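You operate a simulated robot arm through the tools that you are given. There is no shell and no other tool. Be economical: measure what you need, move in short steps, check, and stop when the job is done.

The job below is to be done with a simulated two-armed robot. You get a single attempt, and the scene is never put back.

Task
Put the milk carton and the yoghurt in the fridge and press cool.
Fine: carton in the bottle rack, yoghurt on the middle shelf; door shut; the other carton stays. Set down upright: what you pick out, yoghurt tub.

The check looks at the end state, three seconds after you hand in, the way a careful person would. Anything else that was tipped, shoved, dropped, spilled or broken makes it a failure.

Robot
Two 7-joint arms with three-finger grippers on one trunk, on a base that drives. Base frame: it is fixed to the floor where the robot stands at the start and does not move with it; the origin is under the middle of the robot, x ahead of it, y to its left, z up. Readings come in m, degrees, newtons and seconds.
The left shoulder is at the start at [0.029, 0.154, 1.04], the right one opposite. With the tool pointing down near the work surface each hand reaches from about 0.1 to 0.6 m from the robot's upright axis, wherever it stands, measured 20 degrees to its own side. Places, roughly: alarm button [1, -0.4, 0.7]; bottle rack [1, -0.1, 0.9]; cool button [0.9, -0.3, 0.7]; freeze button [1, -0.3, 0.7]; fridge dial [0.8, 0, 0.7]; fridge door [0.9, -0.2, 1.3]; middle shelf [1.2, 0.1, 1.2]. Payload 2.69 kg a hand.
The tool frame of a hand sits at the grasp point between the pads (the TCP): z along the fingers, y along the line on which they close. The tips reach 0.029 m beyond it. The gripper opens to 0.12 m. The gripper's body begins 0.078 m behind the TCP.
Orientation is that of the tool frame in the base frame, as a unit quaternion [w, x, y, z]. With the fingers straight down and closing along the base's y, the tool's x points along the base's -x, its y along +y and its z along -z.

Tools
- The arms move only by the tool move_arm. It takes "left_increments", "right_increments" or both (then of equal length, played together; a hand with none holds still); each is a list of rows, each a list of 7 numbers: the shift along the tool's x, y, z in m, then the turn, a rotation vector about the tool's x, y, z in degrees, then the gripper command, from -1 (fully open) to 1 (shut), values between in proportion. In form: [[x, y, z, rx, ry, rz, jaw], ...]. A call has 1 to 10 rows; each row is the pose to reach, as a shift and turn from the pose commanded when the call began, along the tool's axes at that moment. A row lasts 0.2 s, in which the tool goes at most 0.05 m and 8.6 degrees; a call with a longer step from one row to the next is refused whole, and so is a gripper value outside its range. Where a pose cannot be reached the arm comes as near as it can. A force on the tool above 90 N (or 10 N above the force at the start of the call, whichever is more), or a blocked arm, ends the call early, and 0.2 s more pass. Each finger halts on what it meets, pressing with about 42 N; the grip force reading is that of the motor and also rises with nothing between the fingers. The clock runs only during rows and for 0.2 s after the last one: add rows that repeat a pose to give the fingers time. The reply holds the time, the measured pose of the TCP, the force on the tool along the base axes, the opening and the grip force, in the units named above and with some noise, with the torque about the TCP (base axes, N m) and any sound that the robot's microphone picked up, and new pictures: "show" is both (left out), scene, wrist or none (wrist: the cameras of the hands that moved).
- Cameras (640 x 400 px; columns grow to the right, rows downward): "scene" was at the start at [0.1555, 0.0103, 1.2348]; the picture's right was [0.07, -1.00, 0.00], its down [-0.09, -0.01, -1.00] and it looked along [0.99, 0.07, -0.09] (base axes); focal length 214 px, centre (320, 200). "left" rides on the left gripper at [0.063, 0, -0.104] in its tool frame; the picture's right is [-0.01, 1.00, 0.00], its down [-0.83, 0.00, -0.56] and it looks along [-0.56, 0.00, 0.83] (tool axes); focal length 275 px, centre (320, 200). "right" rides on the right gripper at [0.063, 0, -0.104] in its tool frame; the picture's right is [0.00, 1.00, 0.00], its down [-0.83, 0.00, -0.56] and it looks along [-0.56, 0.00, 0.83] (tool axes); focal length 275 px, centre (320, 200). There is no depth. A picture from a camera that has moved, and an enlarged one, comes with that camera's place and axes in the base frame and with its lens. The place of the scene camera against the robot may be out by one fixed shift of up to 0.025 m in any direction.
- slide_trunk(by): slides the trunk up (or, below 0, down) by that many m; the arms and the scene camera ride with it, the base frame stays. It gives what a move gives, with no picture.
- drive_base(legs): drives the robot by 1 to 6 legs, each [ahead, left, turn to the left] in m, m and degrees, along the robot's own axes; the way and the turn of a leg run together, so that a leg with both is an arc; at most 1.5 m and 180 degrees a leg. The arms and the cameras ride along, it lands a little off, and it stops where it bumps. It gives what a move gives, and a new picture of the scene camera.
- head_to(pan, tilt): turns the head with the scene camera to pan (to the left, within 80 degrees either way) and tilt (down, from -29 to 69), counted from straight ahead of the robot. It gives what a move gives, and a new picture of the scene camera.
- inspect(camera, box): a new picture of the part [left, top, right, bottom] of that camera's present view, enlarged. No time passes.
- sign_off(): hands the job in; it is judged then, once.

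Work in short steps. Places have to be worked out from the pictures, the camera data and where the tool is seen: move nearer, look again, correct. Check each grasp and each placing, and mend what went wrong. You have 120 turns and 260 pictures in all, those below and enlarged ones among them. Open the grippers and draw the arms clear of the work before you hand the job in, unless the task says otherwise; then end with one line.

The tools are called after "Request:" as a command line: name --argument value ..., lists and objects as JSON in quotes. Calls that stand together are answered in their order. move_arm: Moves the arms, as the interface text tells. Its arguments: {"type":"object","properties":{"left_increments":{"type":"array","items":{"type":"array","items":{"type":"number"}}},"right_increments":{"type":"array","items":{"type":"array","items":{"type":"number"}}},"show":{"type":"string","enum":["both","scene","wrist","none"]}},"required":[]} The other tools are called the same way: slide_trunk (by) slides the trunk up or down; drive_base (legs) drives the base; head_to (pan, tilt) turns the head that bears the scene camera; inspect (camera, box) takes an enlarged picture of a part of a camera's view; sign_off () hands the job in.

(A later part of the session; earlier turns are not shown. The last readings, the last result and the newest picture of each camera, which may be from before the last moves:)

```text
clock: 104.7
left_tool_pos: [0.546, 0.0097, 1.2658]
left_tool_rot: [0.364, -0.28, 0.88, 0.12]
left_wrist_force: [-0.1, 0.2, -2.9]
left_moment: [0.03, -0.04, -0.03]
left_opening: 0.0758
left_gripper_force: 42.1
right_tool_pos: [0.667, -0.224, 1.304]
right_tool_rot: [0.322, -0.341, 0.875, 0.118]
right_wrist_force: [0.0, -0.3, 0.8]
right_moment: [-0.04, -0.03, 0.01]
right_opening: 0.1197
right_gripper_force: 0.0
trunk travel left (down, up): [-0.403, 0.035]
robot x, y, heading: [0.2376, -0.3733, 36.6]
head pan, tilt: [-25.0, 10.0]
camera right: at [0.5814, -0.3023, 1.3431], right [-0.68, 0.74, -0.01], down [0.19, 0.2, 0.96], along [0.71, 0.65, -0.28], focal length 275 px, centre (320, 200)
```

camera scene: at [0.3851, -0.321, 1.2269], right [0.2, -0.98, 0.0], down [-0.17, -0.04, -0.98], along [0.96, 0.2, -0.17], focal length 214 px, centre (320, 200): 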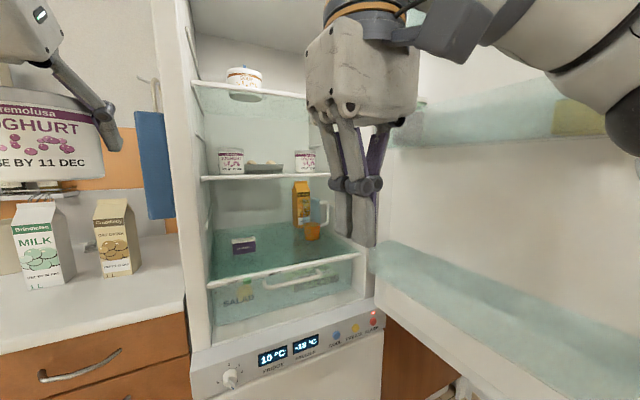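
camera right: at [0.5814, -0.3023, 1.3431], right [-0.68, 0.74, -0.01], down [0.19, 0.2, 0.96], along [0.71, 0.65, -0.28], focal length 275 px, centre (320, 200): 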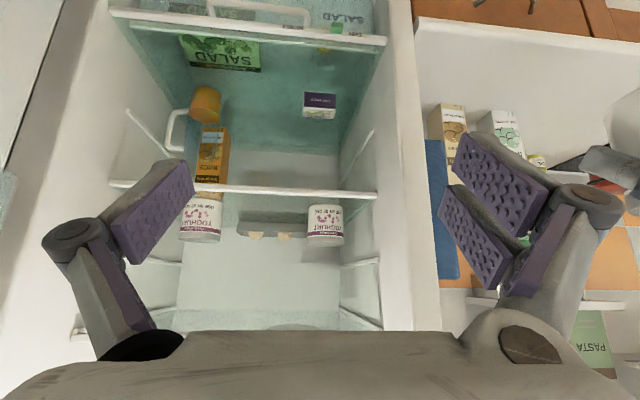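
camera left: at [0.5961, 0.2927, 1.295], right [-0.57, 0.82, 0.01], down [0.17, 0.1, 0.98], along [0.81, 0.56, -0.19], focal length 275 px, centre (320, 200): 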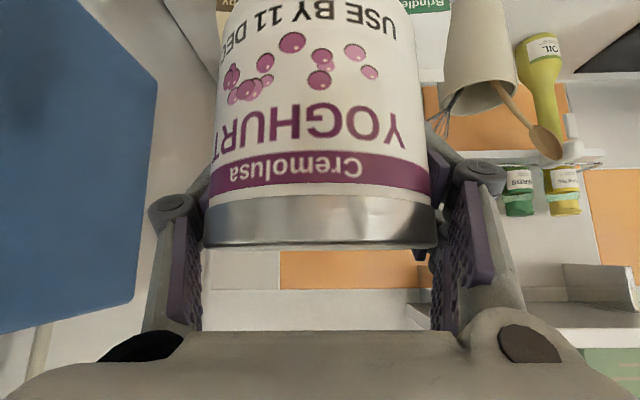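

Request:
inspect --camera "right" --box '[100, 150, 400, 320]'

```text
2.13 times, centred on (250, 235) of right
camera zoom: at [0.5814, -0.3023, 1.3431], right [-0.68, 0.74, -0.01], down [0.19, 0.2, 0.96], along [0.71, 0.65, -0.28], focal length 587 px, centre (469, 125)
```

zoom: 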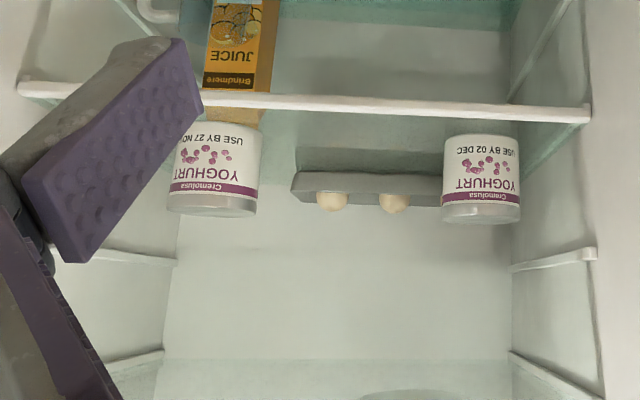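

With the shelf at z ≈ 1.20 everything is consistent: the free spot is in front of the tray between the two tubs, centre f ≈ 0.81, r ≈ 0.618. The door has swung past 90°, so there's room. I'll raise the trunk, pull the right hand back, and shift right.

Request:
move_arm --right_increments '[[0.04, 0, -0.017, 0, 7, 0, -1], [0.08, 0, -0.034, 0, 14, 0, -1], [0.12, 0, -0.05, 0, 21, 0, -1], [0.16, 0, -0.067, 0, 28, 0, 0], [0.2, 0, -0.083, 0, 35, 0, 1], [0.24, 0, -0.1, 0, 40, 0, 1]]' --show "none"

Request:
slide_trunk --by 0.03

Request:
drive_base --legs '[[0, -0.295, -1.5]]'

```text
clock: 106.0
left_tool_pos: [0.5452, 0.0095, 1.2652]
left_tool_rot: [0.365, -0.279, 0.88, 0.121]
left_wrist_force: [-1.2, -0.1, -3.5]
left_moment: [0.04, 0.0, -0.01]
left_opening: 0.0759
left_gripper_force: 42.8
right_tool_pos: [0.4683, -0.368, 1.1802]
right_tool_rot: [0.003, -0.361, 0.932, -0.006]
right_wrist_force: [-0.9, 1.4, 0.0]
right_moment: [-0.03, 0.0, -0.04]
right_opening: 0.0
right_gripper_force: 28.4
right hand out of reach, approached as far as the arm can: row 3, 4, 5, 6
trunk travel left (down, up): [-0.403, 0.035]
robot x, y, heading: [0.2386, -0.3695, 36.4]
head pan, tilt: [-25.0, 10.0]
```

```text
clock: 106.8
left_tool_pos: [0.547, 0.0105, 1.2956]
left_tool_rot: [0.363, -0.28, 0.88, 0.12]
left_wrist_force: [0.6, -0.3, -2.6]
left_moment: [0.02, -0.06, -0.03]
left_opening: 0.0757
left_gripper_force: 41.9
right_tool_pos: [0.4699, -0.3677, 1.2044]
right_tool_rot: [0.001, -0.362, 0.932, -0.004]
right_wrist_force: [-0.5, 0.0, -0.7]
right_moment: [-0.03, 0.04, -0.04]
right_opening: 0.0
right_gripper_force: 28.5
trunk travel left (down, up): [-0.433, 0.005]
robot x, y, heading: [0.2368, -0.368, 36.6]
head pan, tilt: [-25.0, 10.0]
```

```text
clock: 109.7
left_tool_pos: [0.7242, -0.2413, 1.297]
left_tool_rot: [0.367, -0.268, 0.883, 0.116]
left_wrist_force: [-0.4, 0.5, -2.4]
left_moment: [0.02, -0.04, -0.01]
left_opening: 0.0759
left_gripper_force: 42.1
right_tool_pos: [0.6366, -0.6169, 1.2096]
right_tool_rot: [0.01, -0.351, 0.936, -0.001]
right_wrist_force: [0.5, -0.4, -0.1]
right_moment: [-0.03, -0.03, -0.02]
right_opening: 0.0001
right_gripper_force: 28.6
trunk travel left (down, up): [-0.433, 0.005]
robot x, y, heading: [0.411, -0.6107, 35.2]
head pan, tilt: [-25.0, 10.0]
stopped in leg 1: the robot was blocked; the commanded pose is now the measured one
camera scene: at [0.5275, -0.5862, 1.26], right [0.18, -0.98, 0.0], down [-0.17, -0.03, -0.99], along [0.97, 0.17, -0.17], focal length 214 px, centre (320, 200)
```

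scene: 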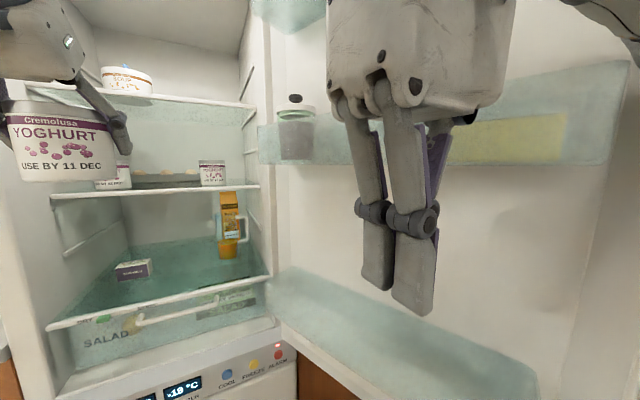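

I'm at the needed lateral position (TCP r ≈ 0.614), but something blocked the last bit. I'll look right to see what the arm touched.

Request:
head_to --pan -75 --tilt 20

```text
clock: 110.9
left_tool_pos: [0.7222, -0.241, 1.2987]
left_tool_rot: [0.367, -0.269, 0.883, 0.117]
left_wrist_force: [-0.5, -0.1, -2.6]
left_moment: [0.01, -0.07, 0.03]
left_opening: 0.0757
left_gripper_force: 42.2
right_tool_pos: [0.635, -0.6162, 1.2082]
right_tool_rot: [0.009, -0.351, 0.936, -0.003]
right_wrist_force: [0.1, 0.6, 0.4]
right_moment: [-0.01, 0.02, 0.04]
right_opening: 0.0
right_gripper_force: 28.2
trunk travel left (down, up): [-0.433, 0.005]
robot x, y, heading: [0.4102, -0.6069, 35.2]
head pan, tilt: [-75.0, 20.0]
camera scene: at [0.5067, -0.6623, 1.2438], right [-0.64, -0.77, 0.0], down [-0.26, 0.22, -0.94], along [0.72, -0.6, -0.34], focal length 214 px, centre (320, 200)
```

scene: 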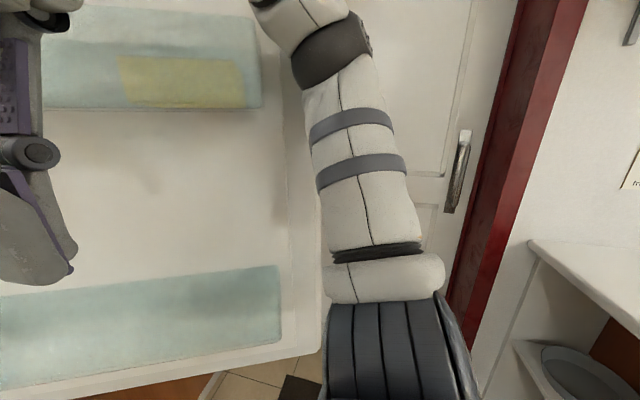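

My right upper arm is against the door's edge. I'll move back left, bring the tub across to the robot's right of centre, and approach with the base turned slightly so the elbow stays clear.

Request:
drive_base --legs '[[0, 0.32, 0]]'

Request:
move_arm --left_increments '[[-0.004, -0.04, 0.004, -2, 0, -2, 1], [-0.008, -0.08, 0.008, -4, 0, -4, 1], [-0.012, -0.12, 0.012, -6, 0, -6, 1], [-0.016, -0.16, 0.016, -8, 0, -8, 1], [-0.02, -0.2, 0.02, -10.6, 0, -10.6, 1]]' --show "wrist"

Request:
head_to --pan -15 --tilt 10

```text
clock: 112.2
left_tool_pos: [0.6911, -0.1982, 1.2985]
left_tool_rot: [0.367, -0.268, 0.883, 0.116]
left_wrist_force: [-0.7, 0.1, -2.2]
left_moment: [0.02, -0.01, -0.03]
left_opening: 0.0758
left_gripper_force: 41.9
right_tool_pos: [0.6011, -0.5733, 1.2124]
right_tool_rot: [0.014, -0.351, 0.936, 0.0]
right_wrist_force: [-1.1, 0.8, 0.1]
right_moment: [0.0, -0.01, -0.04]
right_opening: 0.0002
right_gripper_force: 28.5
trunk travel left (down, up): [-0.433, 0.005]
robot x, y, heading: [0.3795, -0.5636, 34.9]
head pan, tilt: [-75.0, 20.0]
stopped in leg 1: the robot was blocked; the commanded pose is now the measured one
camera scene: at [0.4735, -0.6185, 1.2438], right [-0.64, -0.77, 0.0], down [-0.26, 0.22, -0.94], along [0.72, -0.6, -0.34], focal length 214 px, centre (320, 200)
```

scene: 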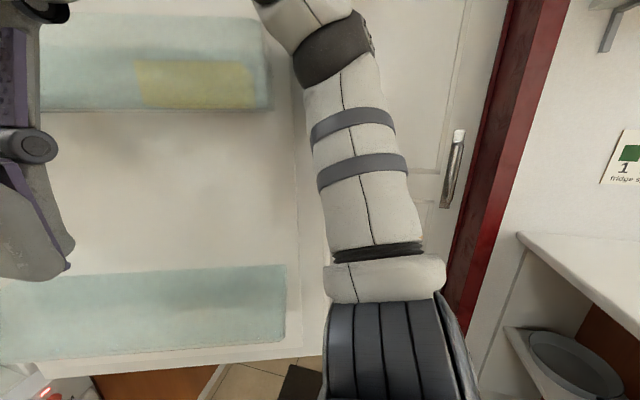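

```text
clock: 113.4
left_tool_pos: [0.778, -0.3182, 1.2855]
left_tool_rot: [0.355, -0.364, 0.847, 0.155]
left_wrist_force: [-0.6, -0.4, -2.5]
left_moment: [0.06, -0.01, 0.02]
left_opening: 0.0756
left_gripper_force: 42.1
left hand out of reach, approached as far as the arm can: row 4, 5
right_tool_pos: [0.6005, -0.5754, 1.211]
right_tool_rot: [0.014, -0.35, 0.937, -0.001]
right_wrist_force: [0.8, -0.3, 0.5]
right_moment: [0.03, -0.01, 0.02]
right_opening: 0.0
right_gripper_force: 28.7
trunk travel left (down, up): [-0.433, 0.005]
robot x, y, heading: [0.3811, -0.568, 35.0]
head pan, tilt: [-75.0, 20.0]
camera left: at [0.6957, -0.4053, 1.3129], right [-0.72, 0.69, 0.01], down [0.13, 0.13, 0.98], along [0.68, 0.71, -0.19], focal length 275 px, centre (320, 200)
```

left: 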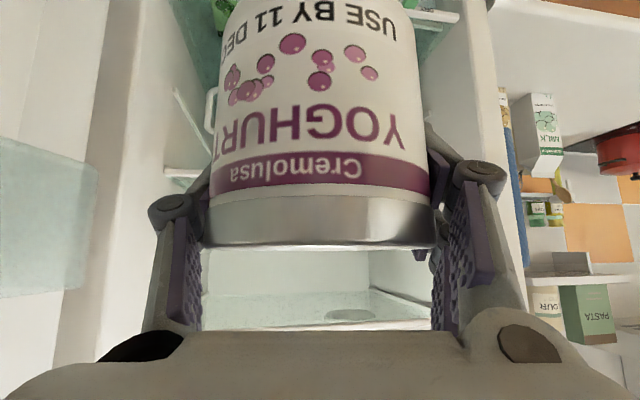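

```text
clock: 114.7
left_tool_pos: [0.7782, -0.3185, 1.2852]
left_tool_rot: [0.355, -0.363, 0.847, 0.155]
left_wrist_force: [0.1, -0.1, -1.8]
left_moment: [0.04, -0.02, 0.0]
left_opening: 0.0759
left_gripper_force: 42.3
right_tool_pos: [0.6002, -0.5747, 1.2113]
right_tool_rot: [0.014, -0.35, 0.937, 0.0]
right_wrist_force: [-0.9, -0.1, 0.8]
right_moment: [0.02, 0.01, 0.01]
right_opening: 0.0
right_gripper_force: 28.6
trunk travel left (down, up): [-0.433, 0.005]
robot x, y, heading: [0.3837, -0.5643, 35.2]
head pan, tilt: [-15.0, 10.0]
camera scene: at [0.4882, -0.5278, 1.2605], right [0.35, -0.94, 0.0], down [-0.16, -0.06, -0.99], along [0.93, 0.34, -0.17], focal length 214 px, centre (320, 200)
```

scene: 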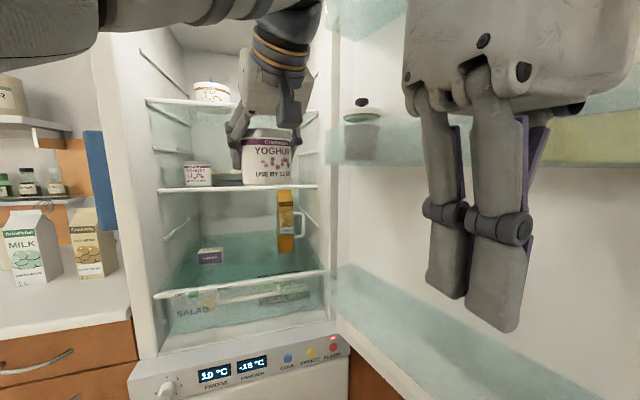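

The elbow had slipped past the door edge. I'll back straight away from the door first, then move left and turn slightly right.

Request:
drive_base --legs '[[-0.15, 0, 0], [0, 0.1, 0], [0, 0.1, -12]]'

Request:
head_to --pan -45 --tilt 15

```text
clock: 118.1
left_tool_pos: [0.6001, -0.3215, 1.2818]
left_tool_rot: [0.366, -0.277, 0.881, 0.12]
left_wrist_force: [0.2, 0.5, -2.7]
left_moment: [0.01, -0.01, -0.02]
left_opening: 0.0757
left_gripper_force: 41.6
right_tool_pos: [0.3753, -0.5369, 1.2093]
right_tool_rot: [0.009, -0.255, 0.967, -0.001]
right_wrist_force: [-0.1, 0.4, 0.3]
right_moment: [-0.03, -0.05, -0.03]
right_opening: 0.0002
right_gripper_force: 28.5
trunk travel left (down, up): [-0.433, 0.005]
robot x, y, heading: [0.1515, -0.4884, 24.2]
head pan, tilt: [-15.0, 10.0]
camera scene: at [0.2741, -0.4642, 1.2597], right [0.15, -0.99, 0.0], down [-0.17, -0.03, -0.98], along [0.97, 0.15, -0.17], focal length 214 px, centre (320, 200)
```

scene: 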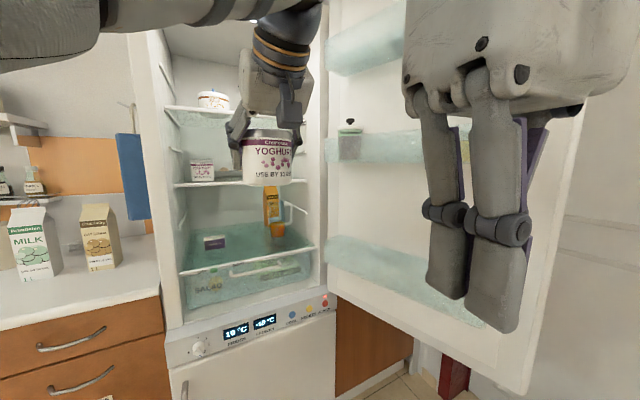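

```text
clock: 119.1
left_tool_pos: [0.5989, -0.3214, 1.2815]
left_tool_rot: [0.365, -0.277, 0.881, 0.12]
left_wrist_force: [0.6, 0.1, -2.1]
left_moment: [0.03, -0.03, 0.01]
left_opening: 0.0756
left_gripper_force: 42.2
right_tool_pos: [0.3763, -0.5358, 1.2095]
right_tool_rot: [0.009, -0.254, 0.967, -0.001]
right_wrist_force: [0.0, 0.1, 0.3]
right_moment: [0.01, 0.01, -0.03]
right_opening: 0.0002
right_gripper_force: 28.6
trunk travel left (down, up): [-0.433, 0.005]
robot x, y, heading: [0.1507, -0.4847, 23.7]
head pan, tilt: [-45.0, 15.0]
camera scene: at [0.2695, -0.5124, 1.2516], right [-0.36, -0.93, 0.0], down [-0.24, 0.09, -0.97], along [0.9, -0.35, -0.26], focal length 214 px, centre (320, 200)
```

scene: 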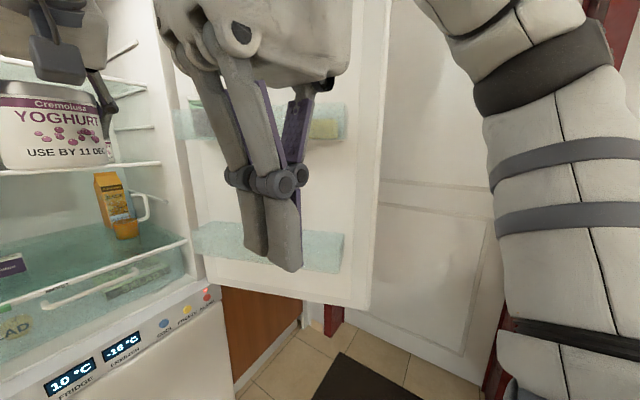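

The door now stands around 108°, and its middle rack would graze my elbow on the way in. I'll use the right hand to nudge the door further open first.

Request:
move_arm --right_increments '[[-0.03, -0.03, 0.0, 0, 0, 0, 1], [-0.06, -0.06, 0.0, 0, 0, 0, 1], [-0.09, -0.1, 0.0, 0, 0, 0, 1], [-0.12, -0.14, 0.0, 0, 0, 0, 1], [-0.14, -0.18, 0.0, 0, 0, 0, 1], [-0.15, -0.22, 0.0, 0, 0, 0, 1], [-0.15, -0.26, 0.0, 0, 0, 0, 1], [-0.15, -0.3, 0.0, 0, 0, 0, 1]]' --show "scene"

```text
clock: 120.9
left_tool_pos: [0.6014, -0.321, 1.2814]
left_tool_rot: [0.364, -0.276, 0.881, 0.119]
left_wrist_force: [0.1, -0.3, -2.3]
left_moment: [0.05, -0.04, 0.01]
left_opening: 0.0757
left_gripper_force: 41.7
right_tool_pos: [0.6543, -0.7218, 1.2178]
right_tool_rot: [0.009, -0.254, 0.967, -0.001]
right_wrist_force: [0.0, 0.0, -0.8]
right_moment: [0.02, 0.05, -0.01]
right_opening: 0.0001
right_gripper_force: 28.4
trunk travel left (down, up): [-0.433, 0.005]
robot x, y, heading: [0.1549, -0.4876, 23.9]
head pan, tilt: [-45.0, 15.0]
camera scene: at [0.2706, -0.5133, 1.2514], right [-0.36, -0.93, 0.0], down [-0.24, 0.09, -0.97], along [0.9, -0.35, -0.26], focal length 214 px, centre (320, 200)
```

scene: 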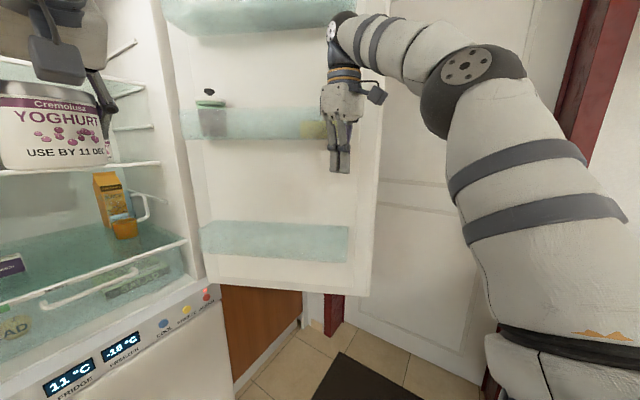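

The hand is pushing near the door tip, now at about 115°. I'll push a little further with a base shift to the right.

Request:
drive_base --legs '[[0, -0.14, 0]]'

```text
clock: 121.9
left_tool_pos: [0.6079, -0.3476, 1.2828]
left_tool_rot: [0.366, -0.276, 0.881, 0.118]
left_wrist_force: [-0.4, -0.1, -3.4]
left_moment: [0.01, -0.06, 0.0]
left_opening: 0.0756
left_gripper_force: 42.3
right_tool_pos: [0.6564, -0.7363, 1.2208]
right_tool_rot: [0.001, -0.269, 0.963, 0.002]
right_wrist_force: [-16.1, 10.5, 0.6]
right_moment: [-1.13, -1.89, 0.05]
right_opening: 0.0
right_gripper_force: 28.3
trunk travel left (down, up): [-0.433, 0.005]
robot x, y, heading: [0.1672, -0.5141, 23.7]
head pan, tilt: [-45.0, 15.0]
stopped in leg 1: the robot was blocked; the commanded pose is now the measured one
camera scene: at [0.2777, -0.5381, 1.252], right [-0.36, -0.93, 0.0], down [-0.24, 0.09, -0.97], along [0.9, -0.35, -0.26], focal length 214 px, centre (320, 200)
```

scene: 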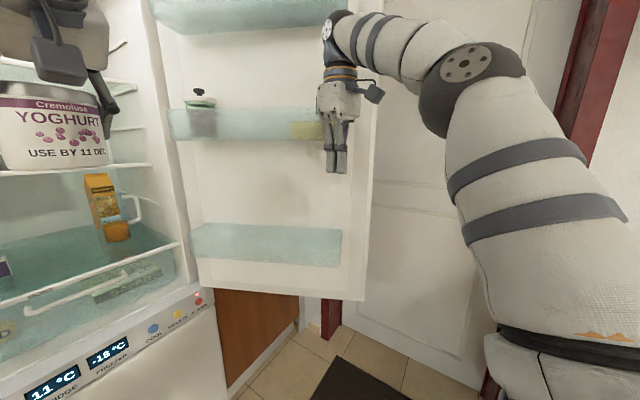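

The door is at its stop, about 117°. I'll retract the right hand and test extending the left arm further forward, so the base can stay further back and left.

Request:
move_arm --left_increments '[[0, 0, 0, 0, 0, 0, 1], [-0.007, 0, 0.007, 0, 0, 0, 1], [-0.014, 0, 0.014, 0, 0, 0, 1], [-0.021, 0, 0.021, 0, 0, 0, 1], [-0.028, 0, 0.028, 0, 0, 0, 1], [-0.035, 0, 0.035, 0, 0, 0, 1], [-0.042, 0, 0.042, 0, 0, 0, 1]]' --right_increments '[[0.0, 0.04, 0, 0, 0, 0, 1], [0.03, 0.08, 0, 0, 0, 0, 1], [0.06, 0.12, 0, 0, 0, 0, 1], [0.09, 0.16, 0, 0, 0, 0, 1], [0.11, 0.2, 0, 0, 0, 0, 1], [0.13, 0.24, 0, 0, 0, 0, 1], [0.15, 0.28, 0, 0, 0, 0, 1]]' --show "scene"

```text
clock: 123.5
left_tool_pos: [0.6257, -0.3287, 1.2777]
left_tool_rot: [0.366, -0.277, 0.881, 0.12]
left_wrist_force: [0.3, 0.5, -2.0]
left_moment: [0.02, -0.03, -0.02]
left_opening: 0.0758
left_gripper_force: 41.6
left hand out of reach, approached as far as the arm can: row 2, 3, 4, 5, 6, 7
right_tool_pos: [0.3884, -0.5786, 1.22]
right_tool_rot: [0.0, -0.268, 0.963, 0.003]
right_wrist_force: [-0.5, 1.0, -1.0]
right_moment: [-0.02, -0.01, 0.0]
right_opening: 0.0
right_gripper_force: 28.3
right hand out of reach, approached as far as the arm can: row 2, 3, 4, 5, 6
trunk travel left (down, up): [-0.433, 0.005]
robot x, y, heading: [0.1633, -0.5125, 23.9]
head pan, tilt: [-45.0, 15.0]
camera scene: at [0.2806, -0.5391, 1.2517], right [-0.36, -0.93, 0.0], down [-0.24, 0.09, -0.97], along [0.9, -0.35, -0.26], focal length 214 px, centre (320, 200)
```

scene: 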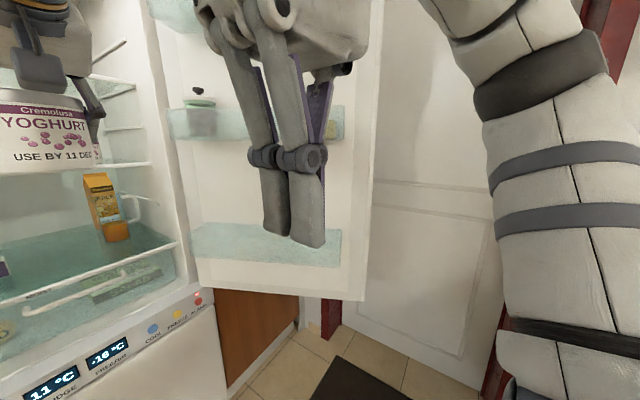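

The left arm has reached its limit (about 0.5 m ahead). I'll turn 11° further right and move to a point just outside the fridge opening, lined up with the gap.

Request:
drive_base --legs '[[0, 0, -11], [0.24, 0.198, 0]]'

Request:
head_to --pan 0 --tilt 5

Request:
inspect --camera "left" --box '[0, 0, 640, 400]'

```text
clock: 126.3
left_tool_pos: [0.8424, -0.172, 1.2762]
left_tool_rot: [0.375, -0.193, 0.903, 0.085]
left_wrist_force: [-0.6, 0.2, -3.0]
left_moment: [-0.03, -0.02, 0.02]
left_opening: 0.0758
left_gripper_force: 41.8
right_tool_pos: [0.5636, -0.3733, 1.2198]
right_tool_rot: [0.001, -0.177, 0.984, 0.003]
right_wrist_force: [0.1, 0.1, 0.6]
right_moment: [-0.02, 0.01, 0.0]
right_opening: 0.0003
right_gripper_force: 29.1
trunk travel left (down, up): [-0.433, 0.005]
robot x, y, heading: [0.3524, -0.2665, 13.2]
head pan, tilt: [-45.0, 15.0]
camera scene: at [0.4642, -0.3113, 1.2516], right [-0.53, -0.85, 0.0], down [-0.22, 0.14, -0.97], along [0.82, -0.51, -0.26], focal length 214 px, centre (320, 200)
```

scene: 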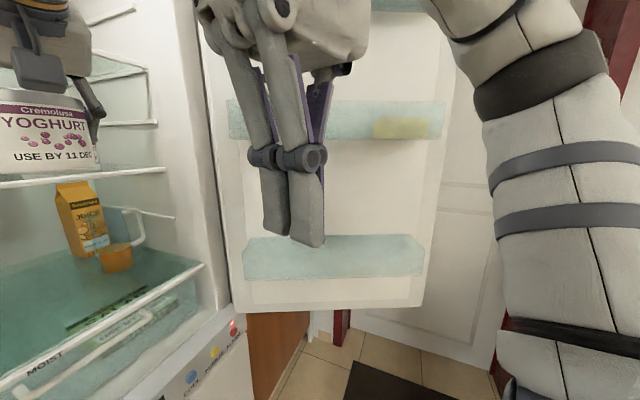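

```text
clock: 127.5
left_tool_pos: [0.8417, -0.1733, 1.2766]
left_tool_rot: [0.374, -0.194, 0.903, 0.086]
left_wrist_force: [-0.1, -0.1, -3.0]
left_moment: [0.03, -0.07, 0.0]
left_opening: 0.0757
left_gripper_force: 42.1
right_tool_pos: [0.5645, -0.3738, 1.22]
right_tool_rot: [0.0, -0.176, 0.984, 0.004]
right_wrist_force: [0.5, -0.6, -0.3]
right_moment: [0.0, -0.01, -0.01]
right_opening: 0.0004
right_gripper_force: 29.3
trunk travel left (down, up): [-0.433, 0.005]
robot x, y, heading: [0.3534, -0.2676, 13.1]
head pan, tilt: [0.0, 5.0]
camera scene: at [0.4742, -0.2416, 1.2678], right [0.23, -0.97, 0.0], down [-0.09, -0.02, -1.0], along [0.97, 0.23, -0.09], focal length 214 px, centre (320, 200)
```

scene: 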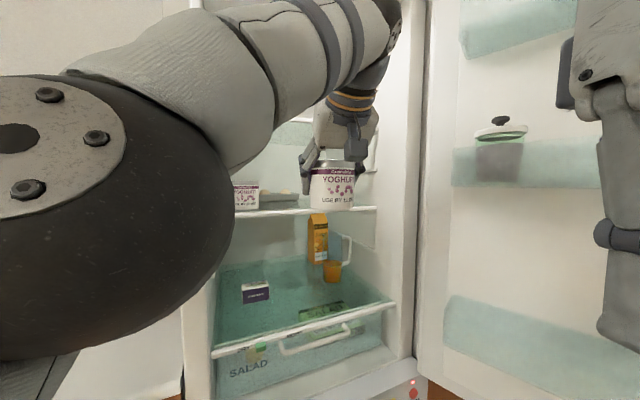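

```text
1.00 times, centred on (320, 200) of left (not enlarged: the box is as wide or as high as the picture)
camera zoom: at [0.7337, -0.2225, 1.3054], right [-0.41, 0.91, 0.01], down [0.18, 0.07, 0.98], along [0.9, 0.4, -0.19], focal length 275 px, centre (320, 200)
```

zoom: 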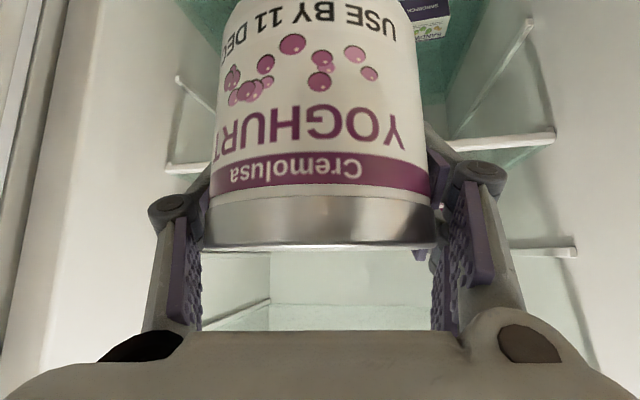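

TCP is at f 0.59, r 0.625, and the tub bottom is about 2 cm above the shelf. I'll move in straight along f by 0.13 m and check.

Request:
drive_base --legs '[[0.12, 0.049, 0]]'

Request:
inspect --camera "left" --box '[0, 0, 640, 400]'

```text
clock: 128.7
left_tool_pos: [0.9469, -0.0984, 1.2775]
left_tool_rot: [0.374, -0.193, 0.903, 0.085]
left_wrist_force: [0.2, 0.9, -2.2]
left_moment: [0.04, -0.02, -0.03]
left_opening: 0.0756
left_gripper_force: 42.4
right_tool_pos: [0.669, -0.2978, 1.2196]
right_tool_rot: [0.0, -0.178, 0.984, 0.004]
right_wrist_force: [1.0, 0.2, 0.3]
right_moment: [-0.06, 0.02, -0.01]
right_opening: 0.0
right_gripper_force: 28.8
trunk travel left (down, up): [-0.433, 0.005]
robot x, y, heading: [0.461, -0.1965, 13.3]
head pan, tilt: [0.0, 5.0]
camera scene: at [0.5794, -0.1663, 1.2678], right [0.23, -0.97, 0.0], down [-0.09, -0.02, -1.0], along [0.97, 0.23, -0.09], focal length 214 px, centre (320, 200)
```

scene: 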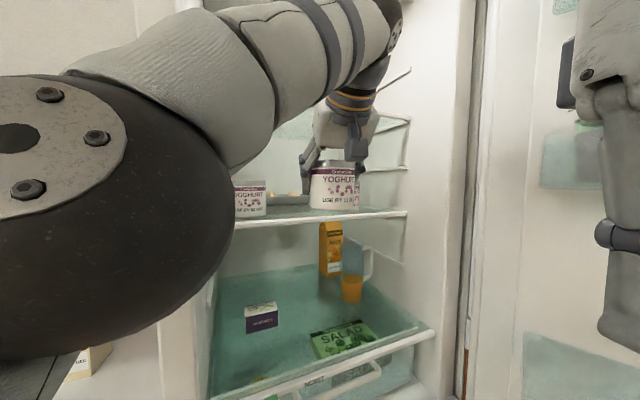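

```text
1.00 times, centred on (320, 200) of left (not enlarged: the box is as wide or as high as the picture)
camera zoom: at [0.8388, -0.1472, 1.3055], right [-0.41, 0.91, 0.01], down [0.18, 0.07, 0.98], along [0.89, 0.4, -0.19], focal length 275 px, centre (320, 200)
```

zoom: 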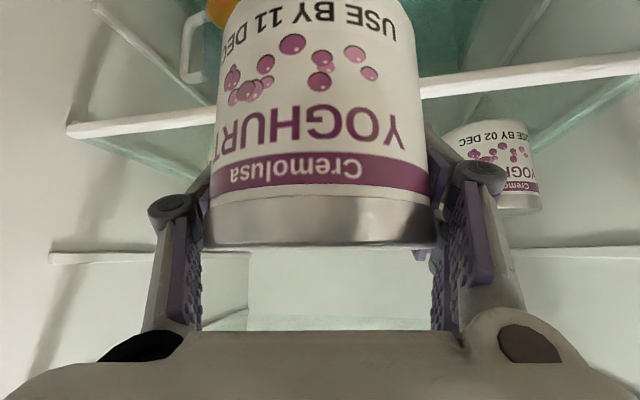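

The left neighbour tub is at about (0.84, 0.51), so there's sufficient space. I'll go 0.082 m further in.

Request:
drive_base --legs '[[0.076, 0.031, 0]]'

Request:
inspect --camera "left" --box '[0, 0, 640, 400]'

```text
clock: 129.8
left_tool_pos: [1.014, -0.0515, 1.2774]
left_tool_rot: [0.375, -0.191, 0.903, 0.084]
left_wrist_force: [0.8, 1.0, -2.1]
left_moment: [0.01, -0.04, -0.03]
left_opening: 0.0758
left_gripper_force: 41.6
right_tool_pos: [0.7358, -0.2516, 1.2203]
right_tool_rot: [-0.001, -0.176, 0.984, 0.003]
right_wrist_force: [0.4, 0.7, 0.1]
right_moment: [-0.03, 0.01, -0.02]
right_opening: 0.0
right_gripper_force: 28.3
trunk travel left (down, up): [-0.433, 0.005]
robot x, y, heading: [0.5283, -0.1464, 13.1]
head pan, tilt: [0.0, 5.0]
camera scene: at [0.6469, -0.1195, 1.2678], right [0.23, -0.97, 0.0], down [-0.09, -0.02, -1.0], along [0.97, 0.23, -0.09], focal length 214 px, centre (320, 200)
```

scene: 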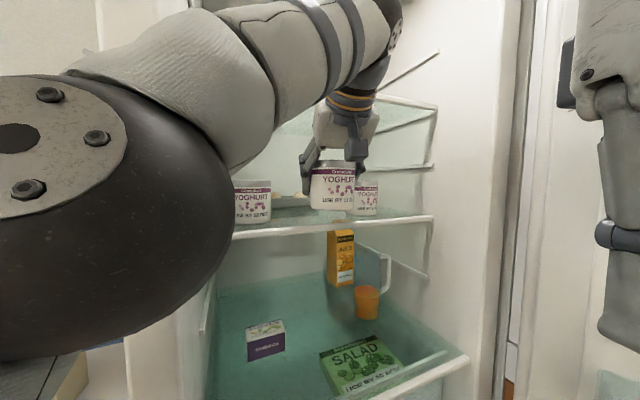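

```text
1.00 times, centred on (320, 200) of left (not enlarged: the box is as wide or as high as the picture)
camera zoom: at [0.9064, -0.1006, 1.3054], right [-0.41, 0.91, 0.01], down [0.18, 0.07, 0.98], along [0.9, 0.4, -0.19], focal length 275 px, centre (320, 200)
```

zoom: 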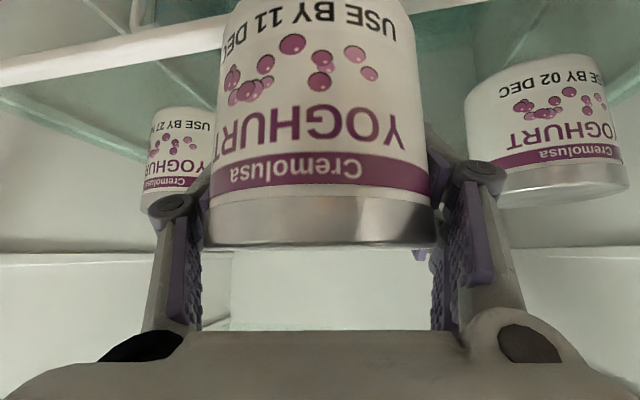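

Request:
inspect --camera "scene" --box '[220, 140, 440, 260]'

```text
2.91 times, centred on (330, 200) of scene
camera zoom: at [0.6469, -0.1195, 1.2678], right [0.23, -0.97, 0.0], down [-0.09, -0.02, -1.0], along [0.97, 0.23, -0.09], focal length 624 px, centre (291, 200)
```

zoom: 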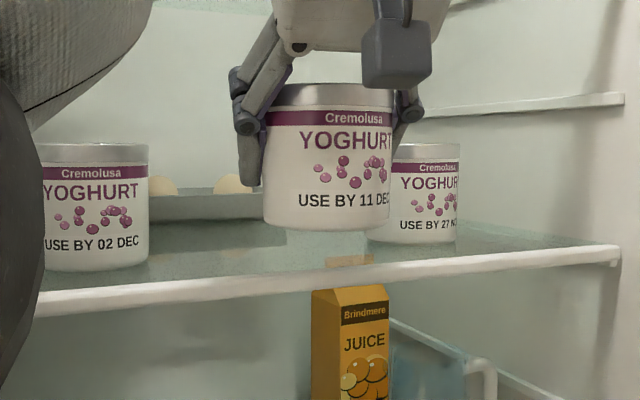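

Comparing the tubs' sizes shows the neighbours are deeper (f ≈ 0.915), with the shelf at z ≈ 1.185 and its front edge at f ≈ 0.83. So I must go about 0.085 m further in, to f 0.885, r 0.637.

Request:
drive_base --legs '[[0.083, 0.021, 0]]'

Request:
inspect --camera "scene" --box '[220, 140, 440, 260]'

Request:
inspect --camera "left" --box '[0, 0, 640, 400]'

```text
clock: 130.8
left_tool_pos: [1.045, -0.0365, 1.2754]
left_tool_rot: [0.374, -0.194, 0.903, 0.085]
left_wrist_force: [-0.2, -1.5, -2.6]
left_moment: [0.01, -0.08, -0.02]
left_opening: 0.0756
left_gripper_force: 41.9
right_tool_pos: [0.7645, -0.238, 1.2195]
right_tool_rot: [-0.001, -0.178, 0.984, 0.002]
right_wrist_force: [-1.2, 0.3, 0.5]
right_moment: [0.02, 0.0, 0.01]
right_opening: 0.0
right_gripper_force: 28.8
trunk travel left (down, up): [-0.433, 0.005]
robot x, y, heading: [0.5572, -0.1342, 13.2]
head pan, tilt: [0.0, 5.0]
stopped in leg 1: the robot was blocked; the commanded pose is now the measured one
camera scene: at [0.6753, -0.1066, 1.2675], right [0.23, -0.97, 0.0], down [-0.09, -0.02, -1.0], along [0.97, 0.23, -0.09], focal length 214 px, centre (320, 200)
```

scene: 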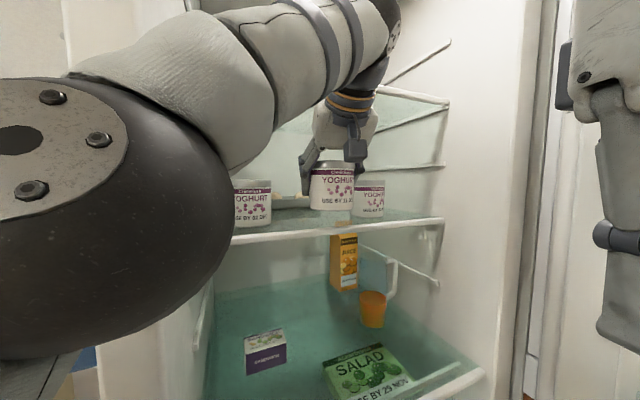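

```text
2.91 times, centred on (330, 200) of scene
camera zoom: at [0.6753, -0.1066, 1.2675], right [0.23, -0.97, 0.0], down [-0.09, -0.02, -1.0], along [0.97, 0.23, -0.09], focal length 624 px, centre (291, 200)
```

zoom: 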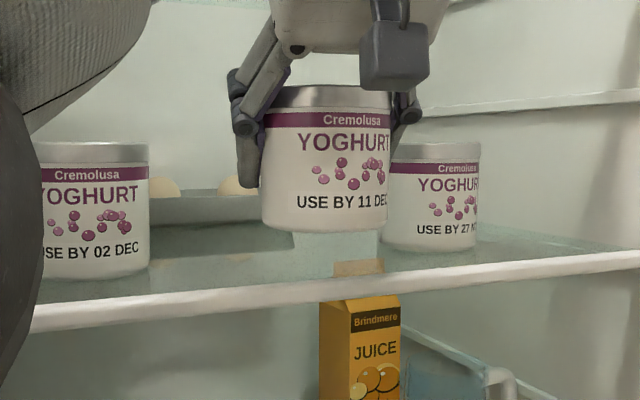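

```text
1.00 times, centred on (320, 200) of left (not enlarged: the box is as wide or as high as the picture)
camera zoom: at [0.9355, -0.0859, 1.3042], right [-0.41, 0.91, 0.01], down [0.18, 0.07, 0.98], along [0.89, 0.41, -0.19], focal length 275 px, centre (320, 200)
```

zoom: 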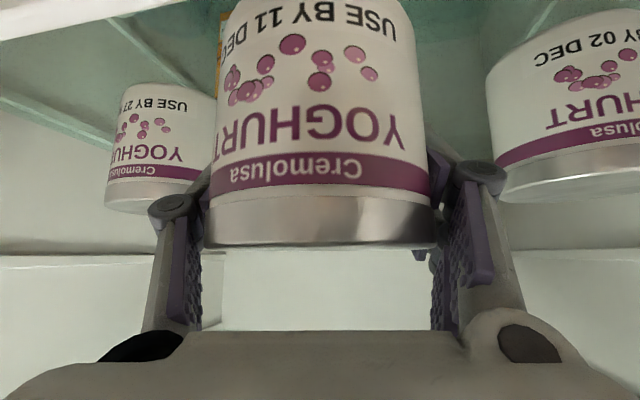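

The base was blocked after 0.03 m, so TCP is at f 0.834. I'll try the remaining 0.05 m with the left arm.

Request:
move_arm --left_increments '[[-0.009, 0.002, 0.009, 0, 0, 0, 1], [-0.018, 0.004, 0.018, 0, 0, 0, 1], [-0.027, 0.006, 0.027, 0, 0, 0, 1], [-0.036, 0.008, 0.036, 0, 0, 0, 1]]' --show "none"

Request:
head_to --pan 20 --tilt 35

```text
clock: 131.8
left_tool_pos: [1.0651, -0.0081, 1.2643]
left_tool_rot: [0.374, -0.193, 0.903, 0.085]
left_wrist_force: [0.0, -0.7, -3.1]
left_moment: [0.05, -0.06, 0.03]
left_opening: 0.0757
left_gripper_force: 42.0
left hand out of reach, approached as far as the arm can: row 1, 2, 3, 4
right_tool_pos: [0.7664, -0.2377, 1.219]
right_tool_rot: [-0.001, -0.177, 0.984, 0.003]
right_wrist_force: [-0.1, 0.2, 0.3]
right_moment: [-0.03, -0.01, 0.0]
right_opening: 0.0001
right_gripper_force: 28.9
trunk travel left (down, up): [-0.433, 0.005]
robot x, y, heading: [0.556, -0.1283, 13.3]
head pan, tilt: [0.0, 5.0]
```

```text
clock: 132.7
left_tool_pos: [1.0636, -0.0091, 1.2643]
left_tool_rot: [0.375, -0.194, 0.903, 0.085]
left_wrist_force: [-0.1, 0.7, -2.7]
left_moment: [0.02, -0.04, 0.02]
left_opening: 0.0755
left_gripper_force: 42.2
right_tool_pos: [0.7656, -0.2381, 1.2197]
right_tool_rot: [0.0, -0.177, 0.984, 0.004]
right_wrist_force: [-0.3, 0.7, -0.4]
right_moment: [0.0, -0.03, 0.01]
right_opening: 0.0
right_gripper_force: 28.6
trunk travel left (down, up): [-0.433, 0.005]
robot x, y, heading: [0.5562, -0.1331, 13.3]
head pan, tilt: [20.0, 35.0]
camera scene: at [0.659, -0.079, 1.2196], right [0.55, -0.84, 0.0], down [-0.48, -0.31, -0.82], along [0.69, 0.45, -0.57], focal length 214 px, centre (320, 200)
```

scene: 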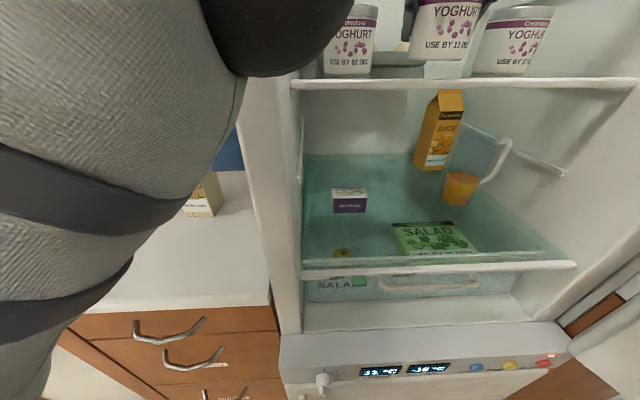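

TCP is now at f 0.866, r 0.619. With the shelf at z ≈ 1.187 and its front at f ≈ 0.82, the tub is fully over the shelf. I'll lower in small steps and watch for contact.

Request:
move_arm --left_increments '[[0.005, 0, 0.005, 0, 0, 0, 1], [0.01, 0, 0.01, 0, 0, 0, 1], [0.015, 0, 0.015, 0, 0, 0, 1], [0.019, 0, 0.019, 0, 0, 0, 1]]' --show "wrist"

```text
clock: 133.7
left_tool_pos: [1.0615, -0.0076, 1.2443]
left_tool_rot: [0.379, -0.197, 0.9, 0.084]
left_wrist_force: [7.6, -1.4, 23.8]
left_moment: [-0.58, 0.81, 0.22]
left_opening: 0.0756
left_gripper_force: 42.2
right_tool_pos: [0.7638, -0.2392, 1.2217]
right_tool_rot: [0.002, -0.177, 0.984, 0.004]
right_wrist_force: [-0.6, 0.0, -0.2]
right_moment: [0.01, -0.04, 0.0]
right_opening: 0.0
right_gripper_force: 29.1
trunk travel left (down, up): [-0.433, 0.005]
robot x, y, heading: [0.5562, -0.1298, 13.5]
head pan, tilt: [20.0, 35.0]
camera left: at [0.9539, -0.0578, 1.272], right [-0.41, 0.91, 0.01], down [0.17, 0.07, 0.98], along [0.9, 0.41, -0.18], focal length 275 px, centre (320, 200)
```

left: 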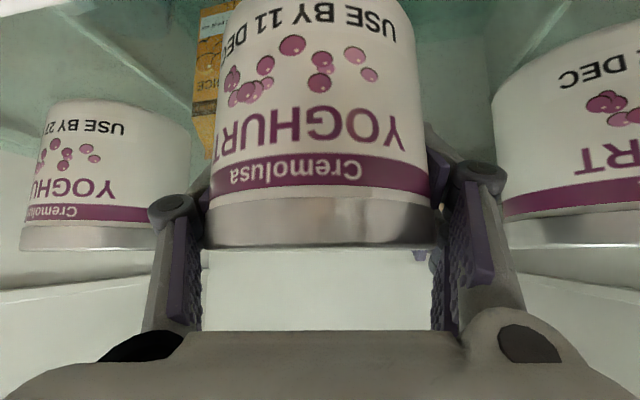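

Contact at TCP z 1.244 (24 N up), so the tub is on the shelf. I'll ease off slightly and open the fingers partway.

Request:
move_arm --left_increments '[[-0.003, 0, -0.003, 0, 0, 0, 1], [-0.004, 0, -0.004, 0, 0, 0, 0.0], [-0.004, 0, -0.004, 0, 0, 0, -0.3], [-0.004, 0, -0.004, 0, 0, 0, -0.55], [-0.004, 0, -0.004, 0, 0, 0, -0.55]]' --show "wrist"

```text
clock: 134.9
left_tool_pos: [1.0632, -0.0066, 1.2448]
left_tool_rot: [0.374, -0.194, 0.903, 0.085]
left_wrist_force: [-0.1, 0.3, -0.5]
left_moment: [0.04, 0.01, -0.02]
left_opening: 0.093
left_gripper_force: 0.1
right_tool_pos: [0.7647, -0.2371, 1.2197]
right_tool_rot: [0.0, -0.177, 0.984, 0.003]
right_wrist_force: [0.7, -0.4, 0.9]
right_moment: [0.02, -0.02, 0.02]
right_opening: 0.0
right_gripper_force: 28.5
trunk travel left (down, up): [-0.433, 0.005]
robot x, y, heading: [0.5533, -0.1356, 13.7]
head pan, tilt: [20.0, 35.0]
camera left: at [0.955, -0.0575, 1.2729], right [-0.41, 0.91, 0.01], down [0.18, 0.07, 0.98], along [0.89, 0.41, -0.19], focal length 275 px, centre (320, 200)
```

left: 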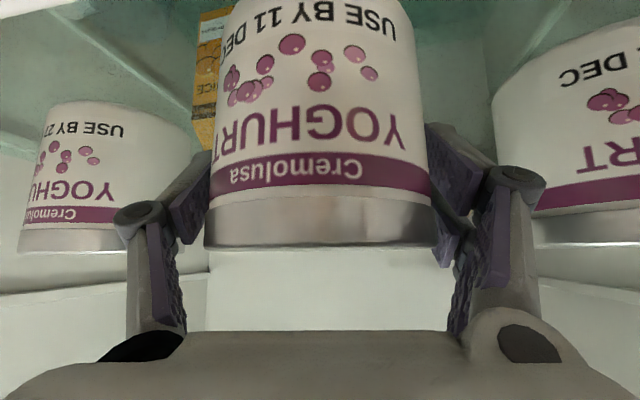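

The tub stands freely. I'll withdraw along the fingers and then back the base out.

Request:
move_arm --left_increments '[[0, 0, -0.02, 0, 0, 0, -0.55], [0, 0, -0.04, 0, 0, 0, -0.55], [0, 0, -0.06, 0, 0, 0, -0.55], [0, 0, -0.08, 0, 0, 0, -0.55]]' --show "none"

Request:
drive_base --legs '[[-0.3, -0.12, 0]]'

Request:
head_to --pan 5 --tilt 10

```text
clock: 135.9
left_tool_pos: [1.0135, -0.0275, 1.2979]
left_tool_rot: [0.371, -0.198, 0.904, 0.083]
left_wrist_force: [-0.9, -0.3, -1.0]
left_moment: [0.03, 0.02, 0.01]
left_opening: 0.093
left_gripper_force: 0.0
right_tool_pos: [0.7648, -0.2376, 1.2192]
right_tool_rot: [-0.001, -0.177, 0.984, 0.003]
right_wrist_force: [-0.4, -0.4, -0.4]
right_moment: [-0.02, -0.02, 0.03]
right_opening: 0.0
right_gripper_force: 29.0
trunk travel left (down, up): [-0.433, 0.005]
robot x, y, heading: [0.554, -0.1296, 13.2]
head pan, tilt: [20.0, 35.0]
```

```text
clock: 138.1
left_tool_pos: [0.7472, -0.2157, 1.2995]
left_tool_rot: [0.373, -0.194, 0.904, 0.083]
left_wrist_force: [-0.3, 0.0, -0.4]
left_moment: [-0.01, 0.03, 0.01]
left_opening: 0.0932
left_gripper_force: 0.0
right_tool_pos: [0.4988, -0.4219, 1.2205]
right_tool_rot: [-0.001, -0.175, 0.984, 0.003]
right_wrist_force: [0.0, 0.4, -0.2]
right_moment: [0.02, 0.0, 0.0]
right_opening: 0.0
right_gripper_force: 28.2
trunk travel left (down, up): [-0.433, 0.005]
robot x, y, heading: [0.2885, -0.3141, 13.1]
head pan, tilt: [20.0, 35.0]
camera scene: at [0.394, -0.2544, 1.2449], right [0.6, -0.8, 0.0], down [-0.26, -0.2, -0.95], along [0.75, 0.57, -0.33], focal length 214 px, centre (320, 200)
```

scene: 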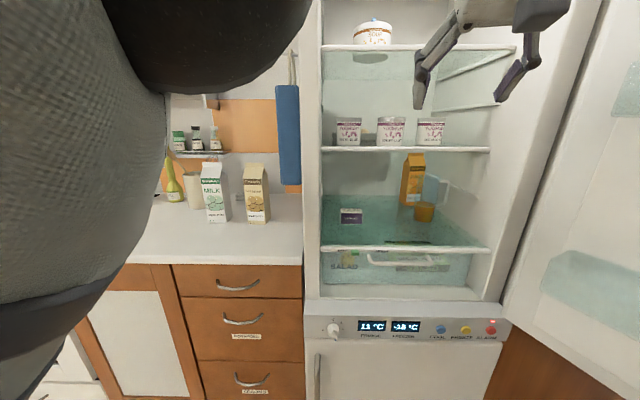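

```text
clock: 139.0
left_tool_pos: [0.7455, -0.2153, 1.2996]
left_tool_rot: [0.375, -0.194, 0.903, 0.084]
left_wrist_force: [0.4, 0.7, -0.9]
left_moment: [-0.02, 0.0, 0.0]
left_opening: 0.0931
left_gripper_force: 0.0
right_tool_pos: [0.4978, -0.4219, 1.2192]
right_tool_rot: [0.0, -0.176, 0.984, 0.002]
right_wrist_force: [0.7, -0.2, 0.0]
right_moment: [-0.01, 0.04, -0.01]
right_opening: 0.0
right_gripper_force: 28.9
trunk travel left (down, up): [-0.433, 0.005]
robot x, y, heading: [0.2922, -0.3148, 12.9]
head pan, tilt: [5.0, 10.0]
camera scene: at [0.4083, -0.2814, 1.2598], right [0.31, -0.95, 0.0], down [-0.17, -0.05, -0.98], along [0.94, 0.31, -0.17], focal length 214 px, centre (320, 200)
```

scene: 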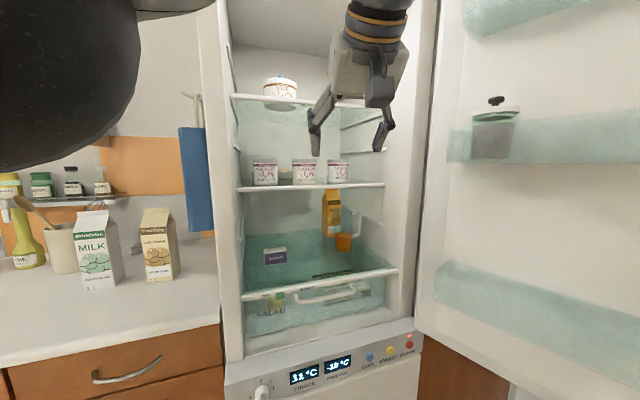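

The yoghurt stands on the middle shelf between the others. Next the milk: a 45° front grasp with the left hand suits the door rack too, since another rack sits above it. I'll reset the left hand and drive back toward the counter.

Request:
move_arm --left_increments '[[0.026, 0.02, 0.026, 1.6, 0, 1.6, -1], [0.052, 0.04, 0.052, 3.2, 0, 3.2, -1], [0.079, 0.06, 0.079, 4.9, 0, 4.9, -1], [0.105, 0.08, 0.105, 6.5, 0, 6.5, -1], [0.131, 0.1, 0.131, 8.2, 0, 8.2, -1]]' --show "none"

Request:
drive_base --legs '[[-0.15, 0, 0], [0, 0, 22.3], [0.0, 0.3, 0]]'

Request:
head_to --pan 0 --tilt 30

```text
clock: 140.2
left_tool_pos: [0.7029, -0.1236, 1.1187]
left_tool_rot: [0.379, -0.101, 0.919, 0.044]
left_wrist_force: [-0.5, 0.5, 0.0]
left_moment: [-0.03, 0.03, -0.01]
left_opening: 0.1199
left_gripper_force: 0.2
right_tool_pos: [0.4992, -0.4217, 1.2201]
right_tool_rot: [0.0, -0.175, 0.985, 0.002]
right_wrist_force: [0.1, 1.0, 0.1]
right_moment: [-0.03, -0.03, 0.02]
right_opening: 0.0
right_gripper_force: 28.7
trunk travel left (down, up): [-0.433, 0.005]
robot x, y, heading: [0.2911, -0.318, 13.0]
head pan, tilt: [5.0, 10.0]
```

```text
clock: 145.2
left_tool_pos: [0.2813, 0.2324, 1.1181]
left_tool_rot: [0.363, -0.278, 0.882, 0.117]
left_wrist_force: [0.1, 0.6, 1.4]
left_moment: [-0.01, 0.03, -0.02]
left_opening: 0.1201
left_gripper_force: 0.1
right_tool_pos: [0.206, -0.1209, 1.2197]
right_tool_rot: [-0.001, -0.363, 0.932, 0.004]
right_wrist_force: [-0.5, 0.4, 0.3]
right_moment: [-0.02, 0.03, -0.02]
right_opening: 0.0
right_gripper_force: 28.6
trunk travel left (down, up): [-0.433, 0.005]
robot x, y, heading: [-0.0287, -0.0986, 35.4]
head pan, tilt: [5.0, 10.0]
camera scene: at [0.072, -0.0335, 1.2597], right [0.65, -0.76, 0.0], down [-0.13, -0.11, -0.98], along [0.75, 0.64, -0.17], focal length 214 px, centre (320, 200)
```

scene: 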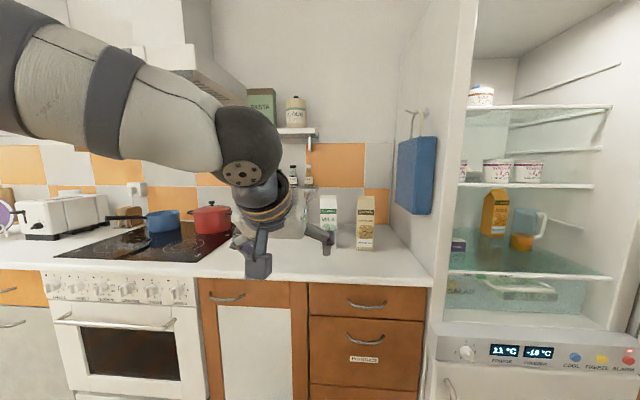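

```text
clock: 146.0
left_tool_pos: [0.2806, 0.2318, 1.1185]
left_tool_rot: [0.363, -0.279, 0.881, 0.119]
left_wrist_force: [0.9, -0.2, 0.1]
left_moment: [0.01, 0.03, -0.01]
left_opening: 0.1199
left_gripper_force: 0.1
right_tool_pos: [0.2055, -0.1214, 1.2197]
right_tool_rot: [-0.001, -0.363, 0.932, 0.003]
right_wrist_force: [-0.2, 0.5, 0.5]
right_moment: [0.0, 0.0, -0.02]
right_opening: 0.0002
right_gripper_force: 28.0
trunk travel left (down, up): [-0.433, 0.005]
robot x, y, heading: [-0.031, -0.0993, 35.4]
head pan, tilt: [0.0, 30.0]
camera scene: at [0.075, -0.0415, 1.2275], right [0.58, -0.81, 0.0], down [-0.41, -0.29, -0.87], along [0.71, 0.5, -0.5], focal length 214 px, centre (320, 200)
```

scene: 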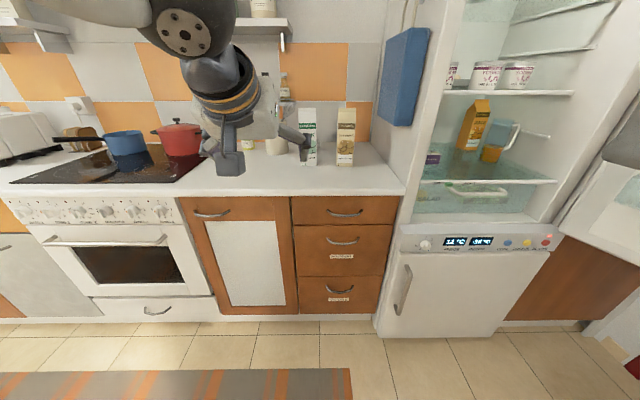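

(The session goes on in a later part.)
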